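You operate a simulated robot arm through the tools that you are given. There is no shell and no other tool. Be economical: measure what you need, move in short steps, check, and stop when the job is done.

Carry out the task below with a simulated robot arm. There is one attempt and no reset: what you move stays moved.

TASK
Put the gauge block and the wood block in the crate.
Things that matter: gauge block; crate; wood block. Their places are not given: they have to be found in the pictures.

It is judged by the outcome, as a careful person would: the job done as asked, and still so three seconds after it is handed in. It fails if anything else is knocked over, pushed out of place, dropped, spilled or broken.

THE ROBOT
A 7-joint arm with a two-finger parallel gripper, fixed in place. Base frame: the origin is at the foot of the arm, x ahead of it, y to its left, z up; the work surface is at about z = -0.005. Lengths are in m, angles in rad, forces in N, time in s.
With the tool pointing down near the work surface it reaches from about 0.22 to 0.58 m from the base axis. Its first joint turns from -1.152 to 1.152 rad. Payload 2.5 kg.
Tool frame: the origin (TCP) lies between the finger pads and is the grasp point; the fingertips stand 0.023 m ahead of it; z points along the fingers, y is the line along which they close. The gripper opens to 0.094 m. The fingers are 0.038 m wide and 0.01 m thick; the gripper's body (0.054 by 0.096 m) begins 0.039 m behind the TCP.
Orientation is that of the tool frame in the base frame, as a unit quaternion [w, x, y, z]. With the fingers straight down and closing along the base's y, the tool's x points along the base's -x, its y along +y and its z along -z.

THE INTERFACE
- The arm moves only by the tool step_arm. Its argument "commands" is a list of rows, each a list of 7 numbers: the gripper command, from -1 (shut) to 1 (fully open), values between in proportion, then the shift along the tool's x, y, z in m, then the turn, a rotation vector about the tool's x, y, z in degrees. In form: [[fingers, tx, ty, tz, ax, ay, az], ...]. A call has 1 to 12 rows; each row shifts and turns the commanded pose from where the row before left it, along the tool's axes as they then stand. A row lasts 0.2 s, in which the tool goes at most 0.05 m and 0.15 rad; a call with a longer step from one row to the next is refused whole, and so is a gripper value outside its range. A pose out of reach is approached as far as the arm can. The call stops where the force on the tool passes 40 N (or 10 N more than at its start, if that is more) or the arm is blocked; 0.2 s more then pass. The fingers move at their own pace (about 0.108 m/s each) and stop on an object; they squeeze with about 24 N. The grip force told is the motor's: it shows also when the fingers shut on nothing. Time passes only in rows, and 0.2 s behind the last, so rows that do not move let the fingers close. It gives the time, the measured TCP pose, the force on the tool (base axes), the opening and the grip force at its end, in the units of the frame above (readings bear some noise).
- Cameras (640 x 400 px; columns grow to the right, rows downward): "scene" is fixed at [0.0977, -0.4017, 0.5278]; the picture's right is [0.95, -0.32, 0.00], its down [-0.22, -0.67, -0.71] and it looks along [0.22, 0.67, -0.71] (base axes); focal length 283 px, centre (320, 200). "wrist" rides on the gripper at [-0.039, 0, -0.044] in the tool frame; the picture's right is [0.00, -1.00, 0.00], its down [0.97, 0.00, -0.24] and it looks along [0.24, 0.00, 0.97] (tool axes); focal length 218 px, centre (320, 200).
- capture(camera): a new picture of that camera. No time passes.
- point_at(camera, pixels): for up to 12 pixels [column, row] of the newest picture of that camera ("zoom" is the newest enlarged one), the place [x, y, z] in the base frame of the surface seen there, good to about 0.002 m. No time passes.
- enlarge(camera, box): a new picture of the part [left, top, right, bottom] of that camera's present view, enlarged. No time passes.
- job_done(): hands the job in; it is judged then, once.

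Work in short steps. Measure before you move; look again where a grasp or a placing could have gone wrong, and mend it. You have 60 turns and 22 pictures in all, the two below and enlarged ones among them. Open the gripper and draw the arm clear of the work before you hand the job in, unless the task says otherwise; then end with one line.

The tools are called after "Call:" as a command line: name --pt "numbers of a row" for each row, then --argument value for the rest, lists and objects as JSON in quotes. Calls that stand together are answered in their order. step_arm: Moves the arm, as the interface text tells. Its arguments: {"type":"object","properties":{"commands":{"type":"array"}},"required":["commands"]} The other tools are called the same way: capture (camera) takes a picture; point_at (camera, pixels) gives the place of the surface under pixels of a picture; enlarge (camera, box) takes an enlarged picture of a part of a camera's view; job_done () hands the job in.

At the start:

```text
clock: 0.0
tcp_pos: [0.3029, 0.1044, 0.2498]
ee_rot: [0.0, 0.0, 1.0, 0.0]
wrist_force: [-0.1, -0.3, 0.3]
opening: 0.094
grip_force: 0.1
```

scene: 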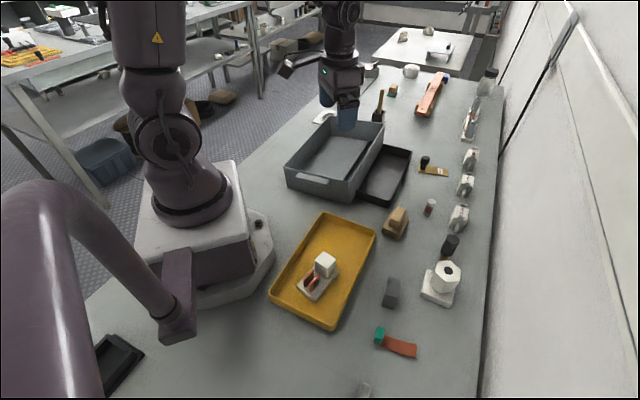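
wrist: 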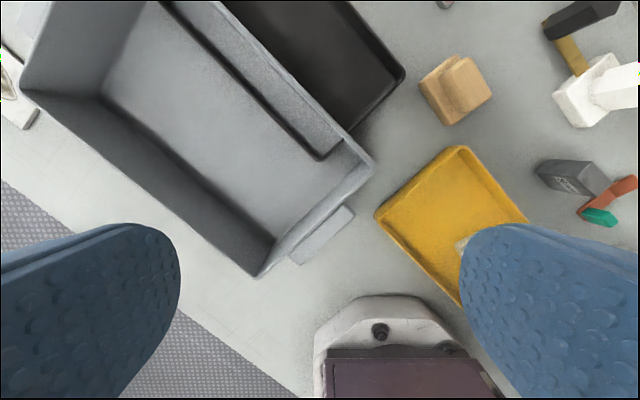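

The crate seems to be the grey bin near (335,160). The wood block is near (396,222), and the gauge block may be the grey block at (391,293). I'll enlarge to check.

Call:
enlarge --camera "scene" --box '[260, 190, 500, 360]'

Call:
enlarge --camera "wrist" --box '[380, 0, 640, 240]'

Call:
point_at --camera "scene" --pixels '[[391, 283], [391, 300], [398, 213], [392, 230], [330, 165], [290, 170], [345, 207], [384, 128], [325, 120], [325, 262], [385, 175], [418, 230]]'

```text
2.35 times, centred on (380, 275) of scene
```

zoom: 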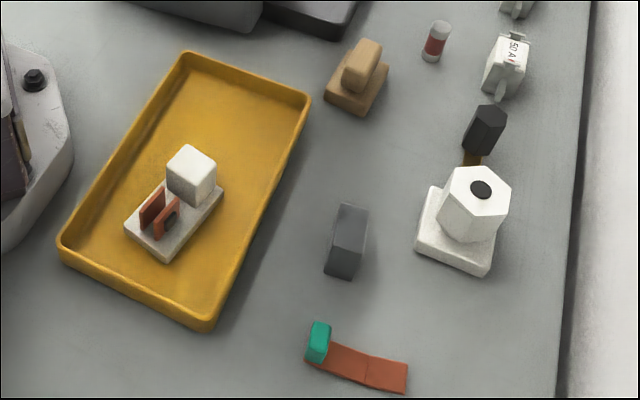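

```text
1.67 times, centred on (510, 120) of wrist
```

zoom: 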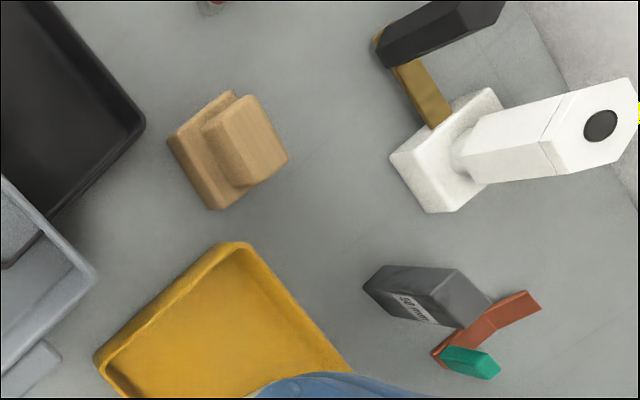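

```text
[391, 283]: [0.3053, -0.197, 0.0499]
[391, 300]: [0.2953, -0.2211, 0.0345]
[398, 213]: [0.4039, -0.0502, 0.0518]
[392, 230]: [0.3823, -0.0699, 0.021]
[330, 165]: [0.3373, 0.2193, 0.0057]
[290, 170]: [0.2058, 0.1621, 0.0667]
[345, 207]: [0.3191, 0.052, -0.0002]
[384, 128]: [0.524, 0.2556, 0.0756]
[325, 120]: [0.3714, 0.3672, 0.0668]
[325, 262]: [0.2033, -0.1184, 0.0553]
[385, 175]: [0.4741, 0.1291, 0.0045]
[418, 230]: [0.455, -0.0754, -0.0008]
```

The grey block is labelled "50 mm", so it is the gauge block. I'll move the arm over the two blocks for a better look.

Call:
step_arm --pt "1 -0.005 -0.045 0 0 0 0" --pt "1 -0.005 -0.045 0 0 0 0" --pt "1 -0.005 -0.045 0 0 0 0" --pt "1 -0.005 -0.045 0 0 0 0" --pt "1 -0.005 -0.045 0 0 0 0" --pt "1 0 0 0 0 0 0"

Call:
capture --camera "wrist"

```text
clock: 1.4
tcp_pos: [0.326, -0.1211, 0.2492]
ee_rot: [0.0, 0.0, 1.0, 0.0]
wrist_force: [0.1, -0.1, 0.0]
opening: 0.0938
grip_force: 0.1
```

```text
17 pictures are left
```

wrist: 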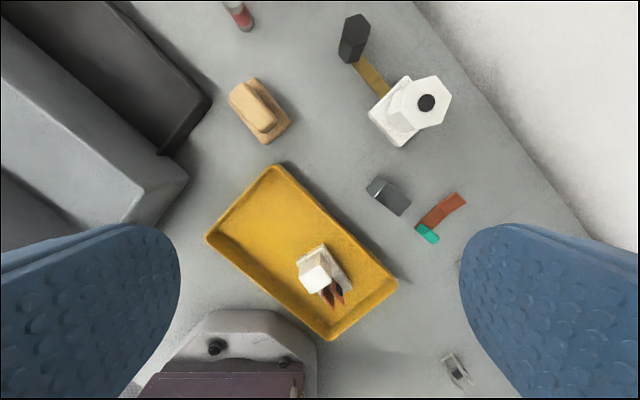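

Call:
enlarge --camera "wrist" --box '[210, 60, 480, 240]'

```text
2.22 times, centred on (345, 150) of wrist
```

zoom: 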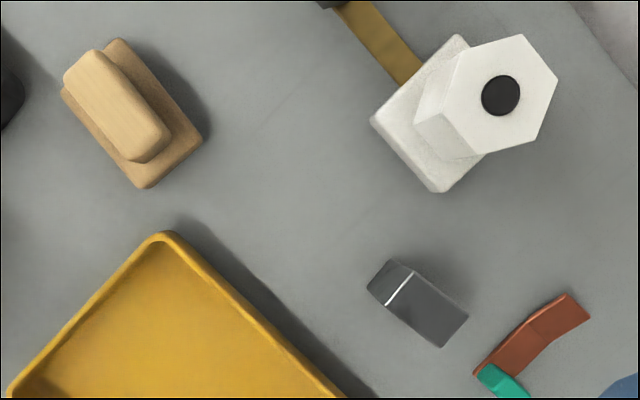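

Call:
point_at --camera "zoom" --pixels '[[372, 286], [389, 264], [411, 273], [388, 303], [464, 316], [440, 343], [427, 308], [388, 283], [92, 53], [165, 140], [68, 82], [132, 158]]'

Call:
point_at --camera "scene" --pixels '[[385, 302], [396, 304], [390, 268], [399, 278]]'

```text
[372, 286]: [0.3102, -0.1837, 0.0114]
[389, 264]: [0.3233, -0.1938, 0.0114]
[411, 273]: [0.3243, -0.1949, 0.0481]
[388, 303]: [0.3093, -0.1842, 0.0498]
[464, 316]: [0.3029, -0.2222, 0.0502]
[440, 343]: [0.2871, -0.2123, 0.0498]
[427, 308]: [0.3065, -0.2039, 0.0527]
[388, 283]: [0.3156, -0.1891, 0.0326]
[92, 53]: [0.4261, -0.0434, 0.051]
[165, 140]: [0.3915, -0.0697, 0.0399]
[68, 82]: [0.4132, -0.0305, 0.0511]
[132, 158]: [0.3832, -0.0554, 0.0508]
```

```text
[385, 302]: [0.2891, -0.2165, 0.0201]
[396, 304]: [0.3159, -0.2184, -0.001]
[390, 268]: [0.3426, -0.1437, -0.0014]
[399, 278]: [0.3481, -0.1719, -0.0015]
```

The gauge block is centred at about (0.306, -0.203), its top is at z 0.05, and its short side lies along (0.80, -0.60). I'll move above it and turn by 53.5°, with the fingers part closed.

Call:
step_arm --pt "0.2 0.01 -0.0412 0 0 0 0" --pt "0.2 0.01 -0.0412 0 0 0 0" --pt "0.2 0 0 0 0 0 -7.643" --pt "0.2 0 0 0 0 0 -7.643" --pt "0.2 0 0 0 0 0 -7.643" --pt "0.2 0 0 0 0 0 -7.643" --pt "0.2 0 0 0 0 0 -7.643" --pt "0.2 0 0 0 0 0 -7.643" --pt "0.2 0 0 0 0 0 -7.643" --pt "0.2 0 0 0.045 0 0 0" --pt "0.2 0 0 0.045 0 0 0" --pt "0.2 0 0 0 0 0 0"

Call:
capture --camera "wrist"

```text
clock: 4.0
tcp_pos: [0.3079, -0.202, 0.1614]
ee_rot: [0.0, -0.45, 0.893, 0.001]
wrist_force: [-0.6, 0.5, 0.4]
opening: 0.0565
grip_force: 0.0
```

```text
15 pictures are left
```

wrist: 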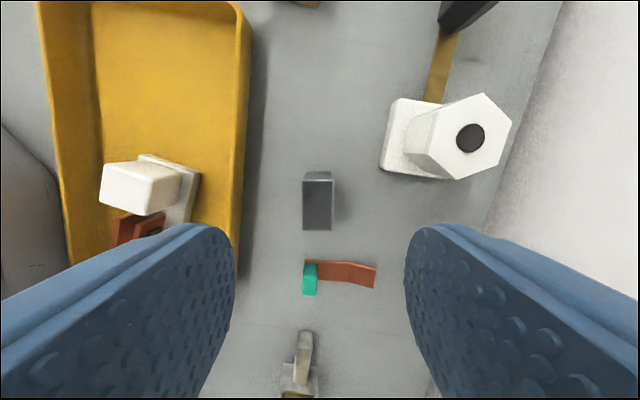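

Call:
point_at --camera "wrist" --pixels '[[305, 182], [331, 182], [305, 228], [331, 228]]'

```text
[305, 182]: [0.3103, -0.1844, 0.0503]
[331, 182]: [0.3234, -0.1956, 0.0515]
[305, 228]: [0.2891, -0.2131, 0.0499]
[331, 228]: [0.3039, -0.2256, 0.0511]
```

Call:
step_arm --pt "0.2 0.003 0 0.043 0 0 0" --pt "0.2 0 0 0.043 0 0 0" --pt "0.2 0 0 0.022 0 0 0" --pt "0.2 0 0 0.021 0 0 0" --pt "0.2 0 0 0 0 0 0" --pt "-1 0 0 0 0 0 0" --pt "-1 0 0 0 0 0 0" --pt "-1 0 0 0 0 0 0"

```text
clock: 5.8
tcp_pos: [0.3038, -0.2047, 0.0314]
ee_rot: [0.0, -0.45, 0.893, 0.0]
wrist_force: [0.9, 0.1, 0.5]
opening: 0.0239
grip_force: 24.6
```

Grip force is 24.6 N at 0.024 m opening, so the block is held. I'll lift straight up, then look at it and at the crate.

Call:
step_arm --pt "-1 0 0 -0.02 0 0 0" --pt "-1 0 0 -0.045 0 0 0" --pt "-1 0 0 -0.045 0 0 0" --pt "-1 0 0 -0.045 0 0 0" --pt "-1 0 0 -0.03 0 0 0" --pt "-1 0 0 0 0 0 0"

Call:
capture --camera "scene"

```text
clock: 7.2
tcp_pos: [0.3045, -0.2045, 0.2188]
ee_rot: [0.0, -0.45, 0.893, -0.001]
wrist_force: [0.0, -0.3, -1.9]
opening: 0.0238
grip_force: 23.8
```

```text
14 pictures are left
```

scene: 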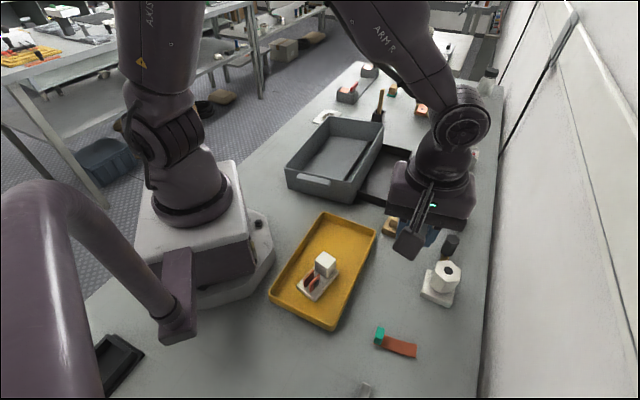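

The gauge block has left the bench. I'll measure the crate's rim and floor.

Call:
point_at --camera "scene" --pixels '[[287, 166], [355, 183], [382, 124], [330, 117], [305, 162], [352, 172], [372, 138], [330, 135], [340, 155], [325, 168], [350, 145], [366, 145]]'

Call:
enlarge --camera "scene" --box '[270, 95, 430, 215]'

```text
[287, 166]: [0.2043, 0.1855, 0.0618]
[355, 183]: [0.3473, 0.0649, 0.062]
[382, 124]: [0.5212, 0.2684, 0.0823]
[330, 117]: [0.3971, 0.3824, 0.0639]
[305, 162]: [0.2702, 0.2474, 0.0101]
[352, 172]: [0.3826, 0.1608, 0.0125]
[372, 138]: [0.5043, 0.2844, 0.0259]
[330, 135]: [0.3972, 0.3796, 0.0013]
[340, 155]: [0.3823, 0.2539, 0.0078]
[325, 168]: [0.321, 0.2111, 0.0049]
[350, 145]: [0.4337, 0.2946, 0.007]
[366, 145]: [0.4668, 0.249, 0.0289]
```

```text
3.33 times, centred on (350, 155) of scene
```

zoom: 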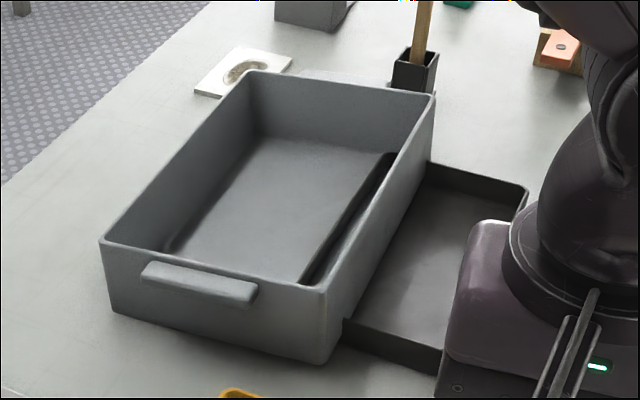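

I'll carry it to the crate's near half, keeping the orientation since the closing axis already lies across the crate.

Call:
step_arm --pt "-1 -0.034 0.02135 0 0 0 0" --pt "-1 -0.034 0.02135 0 0 0 0" --pt "-1 -0.034 0.02135 0 0 0 0" --pt "-1 -0.034 0.02135 0 0 0 0" --pt "-1 -0.034 0.02135 0 0 0 0" --pt "-1 -0.034 0.02135 0 0 0 0" --pt "-1 -0.034 0.02135 0 0 0 0" --pt "-1 -0.034 0.02135 0 0 0 0" --pt "-1 -0.034 0.02135 0 0 0 0" --pt "-1 -0.034 0.02135 0 0 0 0" --pt "-1 0 0 0 0 0 0"

Call:
capture --camera "wrist"

```text
clock: 9.6
tcp_pos: [0.3352, 0.1977, 0.2149]
ee_rot: [0.0, -0.449, 0.893, 0.0]
wrist_force: [-0.4, 1.0, -1.9]
opening: 0.0239
grip_force: 24.1
```

```text
12 pictures are left
```

wrist: 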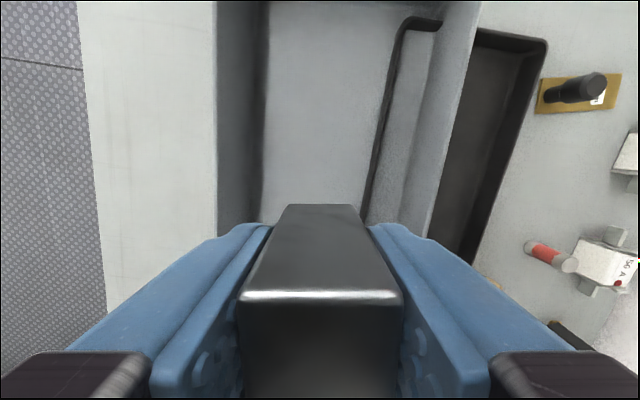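

Call:
point_at --camera "wrist" --pixels '[[240, 190], [265, 190], [285, 190], [340, 190], [360, 190], [375, 190], [400, 190], [425, 190], [310, 100], [400, 40], [330, 10], [415, 90]]'

```text
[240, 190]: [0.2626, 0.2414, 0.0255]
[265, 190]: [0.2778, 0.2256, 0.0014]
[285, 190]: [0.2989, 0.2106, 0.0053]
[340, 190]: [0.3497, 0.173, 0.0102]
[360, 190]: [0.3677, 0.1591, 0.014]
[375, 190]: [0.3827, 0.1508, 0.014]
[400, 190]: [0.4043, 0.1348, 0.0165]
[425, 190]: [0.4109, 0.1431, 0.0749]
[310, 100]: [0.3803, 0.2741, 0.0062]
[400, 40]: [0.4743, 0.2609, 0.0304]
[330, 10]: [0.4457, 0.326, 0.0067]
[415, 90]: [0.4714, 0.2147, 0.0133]
```

The block sits over clear floor, about 0.06 m from the left wall. I'll lower it, slowly at the end.

Call:
step_arm --pt "-1 0 0 0.045 0 0 0" --pt "-1 0 0 0.045 0 0 0" --pt "-1 0 0 0.045 0 0 0" --pt "-1 0 0 0.02 0 0 0" --pt "-1 0 0 0.01 0 0 0" --pt "-1 0 0 0.003 0 0 0" --pt "-1 0 0 0 0 0 0"

```text
clock: 11.2
tcp_pos: [0.3351, 0.1966, 0.0477]
ee_rot: [-0.001, -0.45, 0.893, 0.001]
wrist_force: [1.0, -0.1, -1.8]
opening: 0.0238
grip_force: 24.3
```

Call:
step_arm --pt "-1 0 0 0.002 0 0 0" --pt "-1 0 0 0.002 0 0 0" --pt "-1 0 0 0.001 0 0 0" --pt "-1 0 0 0 0 0 0"

```text
clock: 12.2
tcp_pos: [0.3357, 0.1955, 0.042]
ee_rot: [0.0, -0.45, 0.893, -0.001]
wrist_force: [-0.2, 0.4, -2.6]
opening: 0.0239
grip_force: 24.0
```

Call:
step_arm --pt "-1 0 0 0.002 0 0 0" --pt "-1 0 0 0.002 0 0 0" --pt "-1 0 0 0 0 0 0"

```text
clock: 13.0
tcp_pos: [0.3348, 0.1959, 0.0391]
ee_rot: [0.001, -0.45, 0.893, 0.001]
wrist_force: [-0.3, 0.7, -1.2]
opening: 0.0243
grip_force: 24.1
```

Call:
step_arm --pt "-1 0 0 0.002 0 0 0" --pt "-1 0 0 0.002 0 0 0" --pt "-1 0 0 0 0 0 0"

```text
clock: 13.8
tcp_pos: [0.3359, 0.1949, 0.0346]
ee_rot: [0.0, -0.45, 0.893, 0.0]
wrist_force: [-0.2, -0.3, -1.6]
opening: 0.0241
grip_force: 24.2
```

Call:
step_arm --pt "-1 0 0 0.0015 0 0 0" --pt "-1 0 0 0.0015 0 0 0" --pt "-1 0 0 0 0 0 0"

Call:
capture --camera "wrist"

```text
clock: 14.6
tcp_pos: [0.3356, 0.1972, 0.0331]
ee_rot: [0.001, -0.449, 0.893, 0.0]
wrist_force: [-9.0, 5.7, 30.2]
opening: 0.0238
grip_force: 23.5
```

```text
11 pictures are left
```

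wrist: 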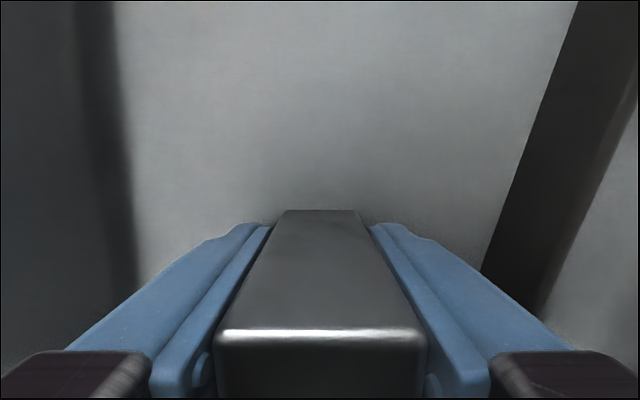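

The force is now 30 N upward, so the block is on the floor. I'll ease up 1 mm, open partly and rise.

Call:
step_arm --pt "-1 0 0 -0.0015 0 0 0" --pt "-0.1 0 0 0 0 0 0" --pt "0.1 0 0 0 0 0 0" --pt "0.1 0 0 -0.03 0 0 0" --pt "0.1 0 0 -0.045 0 0 0" --pt "0.1 0 0 -0.045 0 0 0" --pt "0.1 0 0 -0.045 0 0 0" --pt "0.1 0 0 -0.02 0 0 0" --pt "0.1 0 0 0 0 0 0"

Call:
capture --camera "wrist"

```text
clock: 16.6
tcp_pos: [0.3362, 0.198, 0.2195]
ee_rot: [0.001, -0.45, 0.893, 0.0]
wrist_force: [0.0, 0.8, 0.2]
opening: 0.0519
grip_force: 0.0
```

```text
10 pictures are left
```

wrist: 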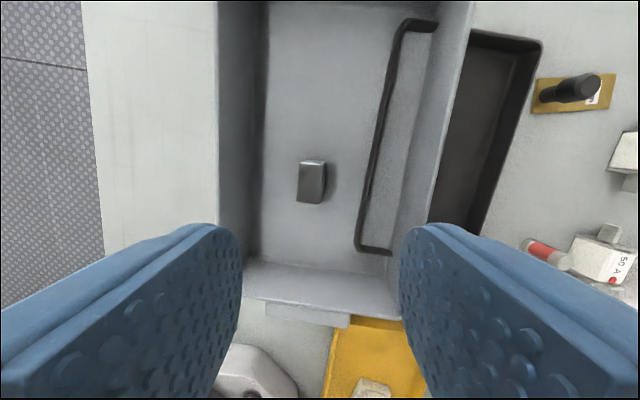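

The gauge block stands inside the crate at (312,182). Next I'll move above the wood block.

Call:
step_arm --pt "0.3 0.0275 -0.0337 0 0 0 0" --pt "0.3 0.0275 -0.0337 0 0 0 0" --pt "0.3 0.0275 -0.0337 0 0 0 0" --pt "0.3 0.0275 -0.0337 0 0 0 0" --pt "0.3 0.0275 -0.0337 0 0 0 0" --pt "0.3 0.0275 -0.0337 0 0 0 0" --pt "0.3 0 0 0 0 0 6" --pt "0.3 0 0 0 0 0 6" --pt "0.3 0 0 0.03 0 0 0" --pt "0.3 0 0 0.03 0 0 0" --pt "0.3 0 0 0 0 0 0"

Call:
enlarge --camera "wrist" --box '[240, 120, 400, 240]'

```text
clock: 19.0
tcp_pos: [0.4011, -0.0562, 0.1577]
ee_rot: [0.0, -0.353, 0.936, 0.0]
wrist_force: [0.4, -0.8, -0.3]
opening: 0.0609
grip_force: 0.0
```

```text
3.33 times, centred on (320, 180) of wrist
```

zoom: 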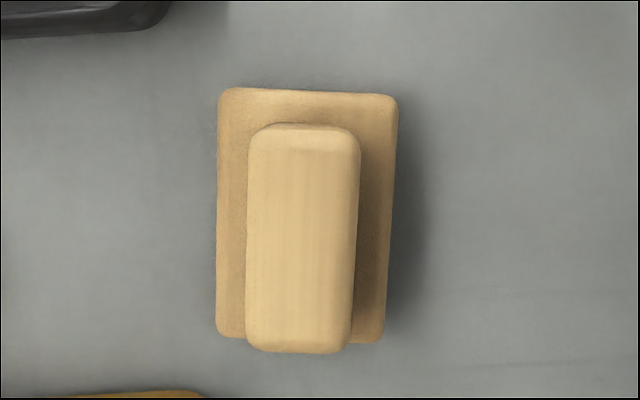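

Call:
point_at --camera "zoom" --pixels '[[256, 140], [352, 140], [254, 340], [344, 340], [225, 96], [392, 100], [222, 332], [378, 338], [380, 200], [232, 200], [430, 200]]'

```text
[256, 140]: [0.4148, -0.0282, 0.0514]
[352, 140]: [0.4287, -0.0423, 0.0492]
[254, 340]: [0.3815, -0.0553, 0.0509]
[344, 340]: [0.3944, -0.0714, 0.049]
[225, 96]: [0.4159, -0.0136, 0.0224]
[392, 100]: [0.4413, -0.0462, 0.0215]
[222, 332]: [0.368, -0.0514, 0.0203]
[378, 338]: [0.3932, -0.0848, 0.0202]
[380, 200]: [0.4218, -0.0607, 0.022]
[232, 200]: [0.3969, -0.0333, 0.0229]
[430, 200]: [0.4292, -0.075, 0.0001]
```

The wood block's base is 0.041 wide, its top is at z 0.022, and it is centred at (0.4047, -0.0492). I'll centre, turn 2° and go down around the base.

Call:
step_arm --pt "0.5 -0.0073 0.0028 0.03 0 0 2" --pt "0.5 0 0 0.04 0 0 0" --pt "0.5 0 0 0.03 0 0 0" --pt "0.5 0 0 0.02 0 0 0" --pt "0.5 0 0 0.0105 0 0 0" --pt "0.5 0 0 0 0 0 0" --pt "-1 0 0 0 0 0 0" --pt "-1 0 0 0 0 0 0" --pt "-1 0 0 0 0 0 0"

```text
clock: 21.0
tcp_pos: [0.4045, -0.0508, 0.0278]
ee_rot: [0.0, -0.338, 0.941, 0.0]
wrist_force: [0.0, -0.2, -1.2]
opening: 0.0444
grip_force: 24.4
```

Call:
step_arm --pt "-1 0 0 -0.02 0 0 0" --pt "-1 0 0 -0.045 0 0 0" --pt "-1 0 0 -0.045 0 0 0" --pt "-1 0 0 -0.045 0 0 0" --pt "-1 0 0 -0.035 0 0 0" --pt "-1 0 0 0 0 0 0"

Call:
capture --camera "wrist"

```text
clock: 22.4
tcp_pos: [0.4035, -0.0518, 0.2174]
ee_rot: [0.001, -0.338, 0.941, 0.0]
wrist_force: [0.1, 0.7, -1.4]
opening: 0.0442
grip_force: 24.6
```

```text
8 pictures are left
```

wrist: 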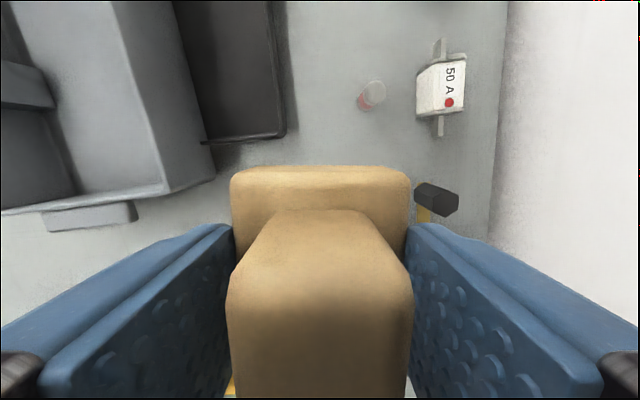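

The wood block is held. I'll carry it to the crate's far half at (0.392, 0.272) and turn 8° to line up with the crate.

Call:
step_arm --pt "-1 -0.0246 0.0322 0 0 0 0" --pt "-1 -0.0246 0.0322 0 0 0 0" --pt "-1 -0.0246 0.0322 0 0 0 0" --pt "-1 -0.0246 0.0322 0 0 0 0" --pt "-1 -0.0246 0.0322 0 0 0 0" --pt "-1 -0.0246 0.0322 0 0 0 0" --pt "-1 -0.0246 0.0322 0 0 0 0" --pt "-1 -0.0246 0.0322 0 0 0 0" --pt "-1 0 0 0 0 0 -8" --pt "-1 0 0 0 0 0 0"

Call:
capture --camera "wrist"

Call:
capture --camera "scene"

```text
clock: 24.6
tcp_pos: [0.3923, 0.2737, 0.2175]
ee_rot: [0.0, -0.403, 0.915, -0.001]
wrist_force: [0.5, 0.7, -0.9]
opening: 0.0443
grip_force: 24.2
```

```text
7 pictures are left
```

wrist: 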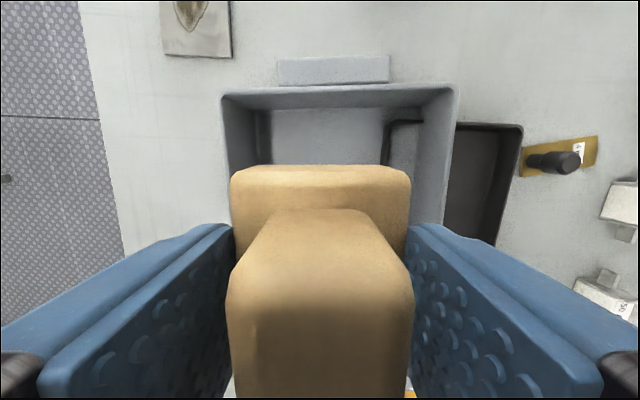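

```text
6 pictures are left
```

scene: 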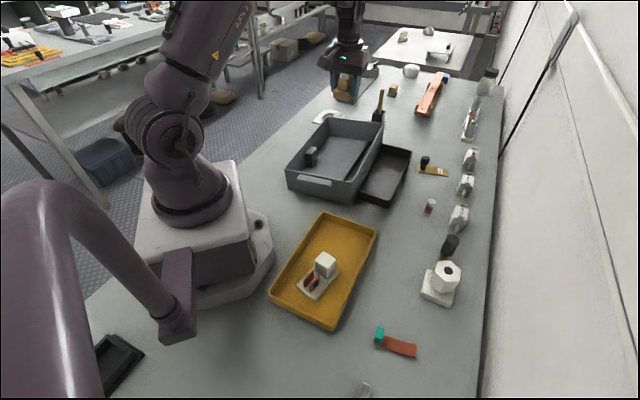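

Call:
point_at --camera "wrist" --pixels '[[260, 150], [280, 150], [380, 150], [400, 150], [425, 150], [320, 115], [320, 100], [240, 130], [445, 130]]'

Call:
point_at --camera "scene" --pixels '[[309, 151], [313, 149], [310, 160]]'

```text
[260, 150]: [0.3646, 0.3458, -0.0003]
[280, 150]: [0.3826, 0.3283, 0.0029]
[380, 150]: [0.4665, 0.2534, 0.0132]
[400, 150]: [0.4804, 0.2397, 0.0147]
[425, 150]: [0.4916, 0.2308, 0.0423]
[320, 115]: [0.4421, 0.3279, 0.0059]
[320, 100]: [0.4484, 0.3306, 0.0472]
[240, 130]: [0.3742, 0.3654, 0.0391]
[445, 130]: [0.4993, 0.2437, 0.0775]
```

```text
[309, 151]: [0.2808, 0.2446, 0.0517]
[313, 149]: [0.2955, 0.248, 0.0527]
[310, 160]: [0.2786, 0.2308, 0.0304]
```

The gauge block now reads near (0.288, 0.245) instead of where I released it. The floor tilts, so it may have slid. I'll look more closely.

Call:
enlarge --camera "scene" --box '[270, 95, 430, 215]'

```text
3.33 times, centred on (350, 155) of scene
```

zoom: 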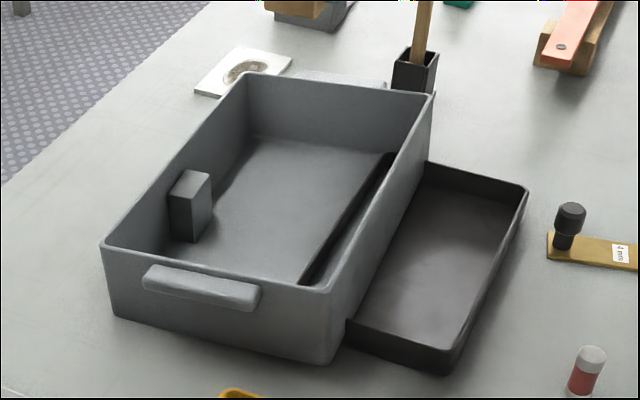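

The gauge block slid to the low left wall and stands upright, well inside and clear of the wood block's spot. I'll lower the wood block slightly left of centre.

Call:
step_arm --pt "-1 0 0.008 0.045 0 0 0" --pt "-1 0 0 0.045 0 0 0" --pt "-1 0 0 0.045 0 0 0" --pt "-1 0 0 0.025 0 0 0" --pt "-1 0 0 0.01 0 0 0" --pt "-1 0 0 0.003 0 0 0" --pt "-1 0 0 0 0 0 0"

```text
clock: 26.2
tcp_pos: [0.3862, 0.2797, 0.0452]
ee_rot: [0.0, -0.403, 0.915, 0.0]
wrist_force: [0.0, -0.6, -0.5]
opening: 0.0441
grip_force: 23.6
```

Call:
step_arm --pt "-1 0 0 0.002 0 0 0" --pt "-1 0 0 0.002 0 0 0" --pt "-1 0 0 0.001 0 0 0" --pt "-1 0 0 0.001 0 0 0" --pt "-1 0 0 0.001 0 0 0" --pt "-1 0 0 0 0 0 0"

```text
clock: 27.6
tcp_pos: [0.3852, 0.2801, 0.0382]
ee_rot: [0.001, -0.403, 0.915, 0.0]
wrist_force: [0.8, -0.1, 0.4]
opening: 0.0446
grip_force: 24.0
```

Call:
step_arm --pt "-1 0 0 0.001 0 0 0" --pt "-1 0 0 0.001 0 0 0" --pt "-1 0 0 0.001 0 0 0" --pt "-1 0 0 0 0 0 0"

```text
clock: 28.6
tcp_pos: [0.3859, 0.2792, 0.0351]
ee_rot: [0.001, -0.402, 0.915, 0.0]
wrist_force: [-0.2, 1.2, 3.6]
opening: 0.0443
grip_force: 24.2
```

Contact is starting at 3.6 N up. I'll open gently just wide enough, then rise straight up.

Call:
step_arm --pt "0.0 0 0 0 0 0 0" --pt "0.25 0 0 0 0 0 0" --pt "0.25 0 0 -0.02 0 0 0" --pt "0.25 0 0 -0.045 0 0 0" --pt "0.25 0 0 -0.045 0 0 0" --pt "0.25 0 0 -0.045 0 0 0" --pt "0.25 0 0 -0.03 0 0 0" --pt "0.25 0 0 0 0 0 0"

Call:
capture --camera "wrist"

```text
clock: 30.4
tcp_pos: [0.3872, 0.2778, 0.2196]
ee_rot: [-0.001, -0.402, 0.915, 0.0]
wrist_force: [0.1, 0.5, -1.4]
opening: 0.0587
grip_force: 0.0
```

```text
4 pictures are left
```

wrist: 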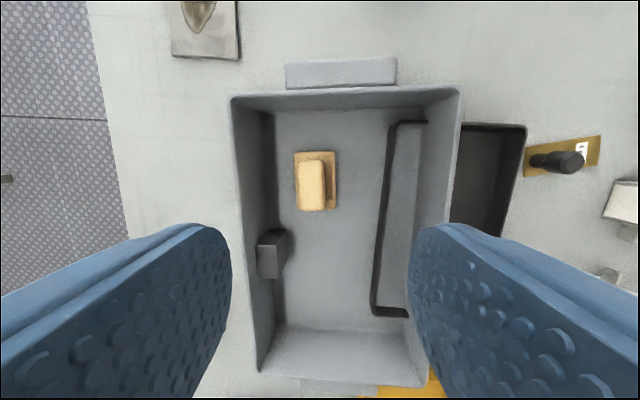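

Both blocks are inside. I'll draw the arm back and up, wait, and check the final state.

Call:
step_arm --pt "0.25 0.02 -0.035 -0.02 0 0 0" --pt "0.25 0.02 -0.035 0 0 0 0" --pt "0.25 0.02 -0.035 0 0 0 0" --pt "0.25 0.02 -0.035 0 0 0 0" --pt "0.25 0.02 -0.035 0 0 0 0" --pt "0.25 0 0 0 0 0 0" --pt "0.25 0 0 0 0 0 0" --pt "0.25 0 0 0 0 0 0" --pt "0.25 0 0 0 0 0 0" --pt "0.25 0 0 0 0 0 0" --pt "0.25 0 0 0 0 0 0" --pt "1 0 0 0 0 0 0"

Call:
capture --camera "scene"

Call:
enlarge --camera "scene" --box '[270, 95, 430, 215]'

```text
clock: 33.0
tcp_pos: [0.4484, 0.0877, 0.2389]
ee_rot: [-0.001, -0.403, 0.915, 0.0]
wrist_force: [-0.4, 0.4, 0.2]
opening: 0.0938
grip_force: 0.0
```

```text
3 pictures are left
```

scene: 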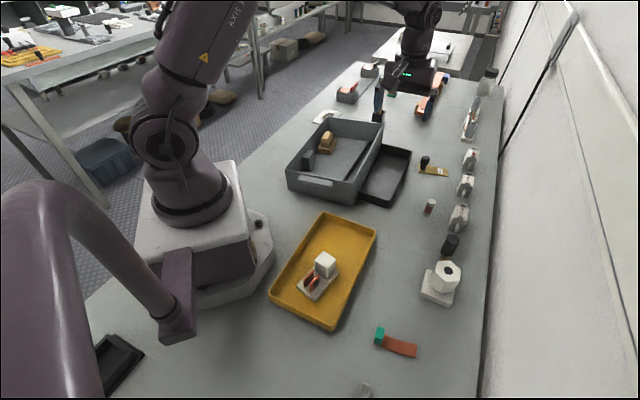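

```text
3.33 times, centred on (350, 155) of scene
```

zoom: 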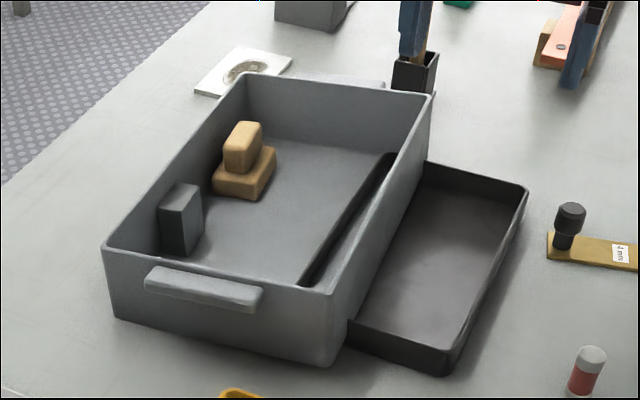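

Both blocks are in the crate. The gauge block has crept a little along the wall, so I'll wait briefly and confirm everything is settled.

Call:
step_arm --pt "1 0 0 0 0 0 0" --pt "1 0 0 0 0 0 0" --pt "1 0 0 0 0 0 0" --pt "1 0 0 0 0 0 0" --pt "1 0 0 0 0 0 0" --pt "1 0 0 0 0 0 0" --pt "1 0 0 0 0 0 0" --pt "1 0 0 0 0 0 0" --pt "1 0 0 0 0 0 0" --pt "1 0 0 0 0 0 0" --pt "1 0 0 0 0 0 0" --pt "1 0 0 0 0 0 0"

Call:
enlarge --camera "scene" --box '[270, 95, 430, 215]'

```text
clock: 35.6
tcp_pos: [0.4485, 0.0873, 0.2393]
ee_rot: [0.0, -0.402, 0.916, 0.001]
wrist_force: [-0.4, 0.3, 0.0]
opening: 0.0944
grip_force: 0.0
```

```text
3.33 times, centred on (350, 155) of scene
```

zoom: 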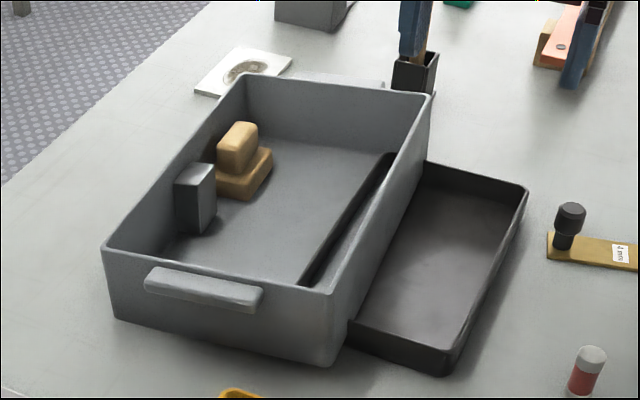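

Both blocks are inside the crate, and the crate and its neighbours held still during the wait. The gripper is open and clear, so I'll hand it in.

Call:
job_done

```text
The job is handed in.
```

The gauge block and the wood block are both in the crate and nothing else was knocked over, but the gauge block was still sliding a little along the low side wall of the tilted crate floor when I handed in, and the crate itself may have shifted a few millimetres.
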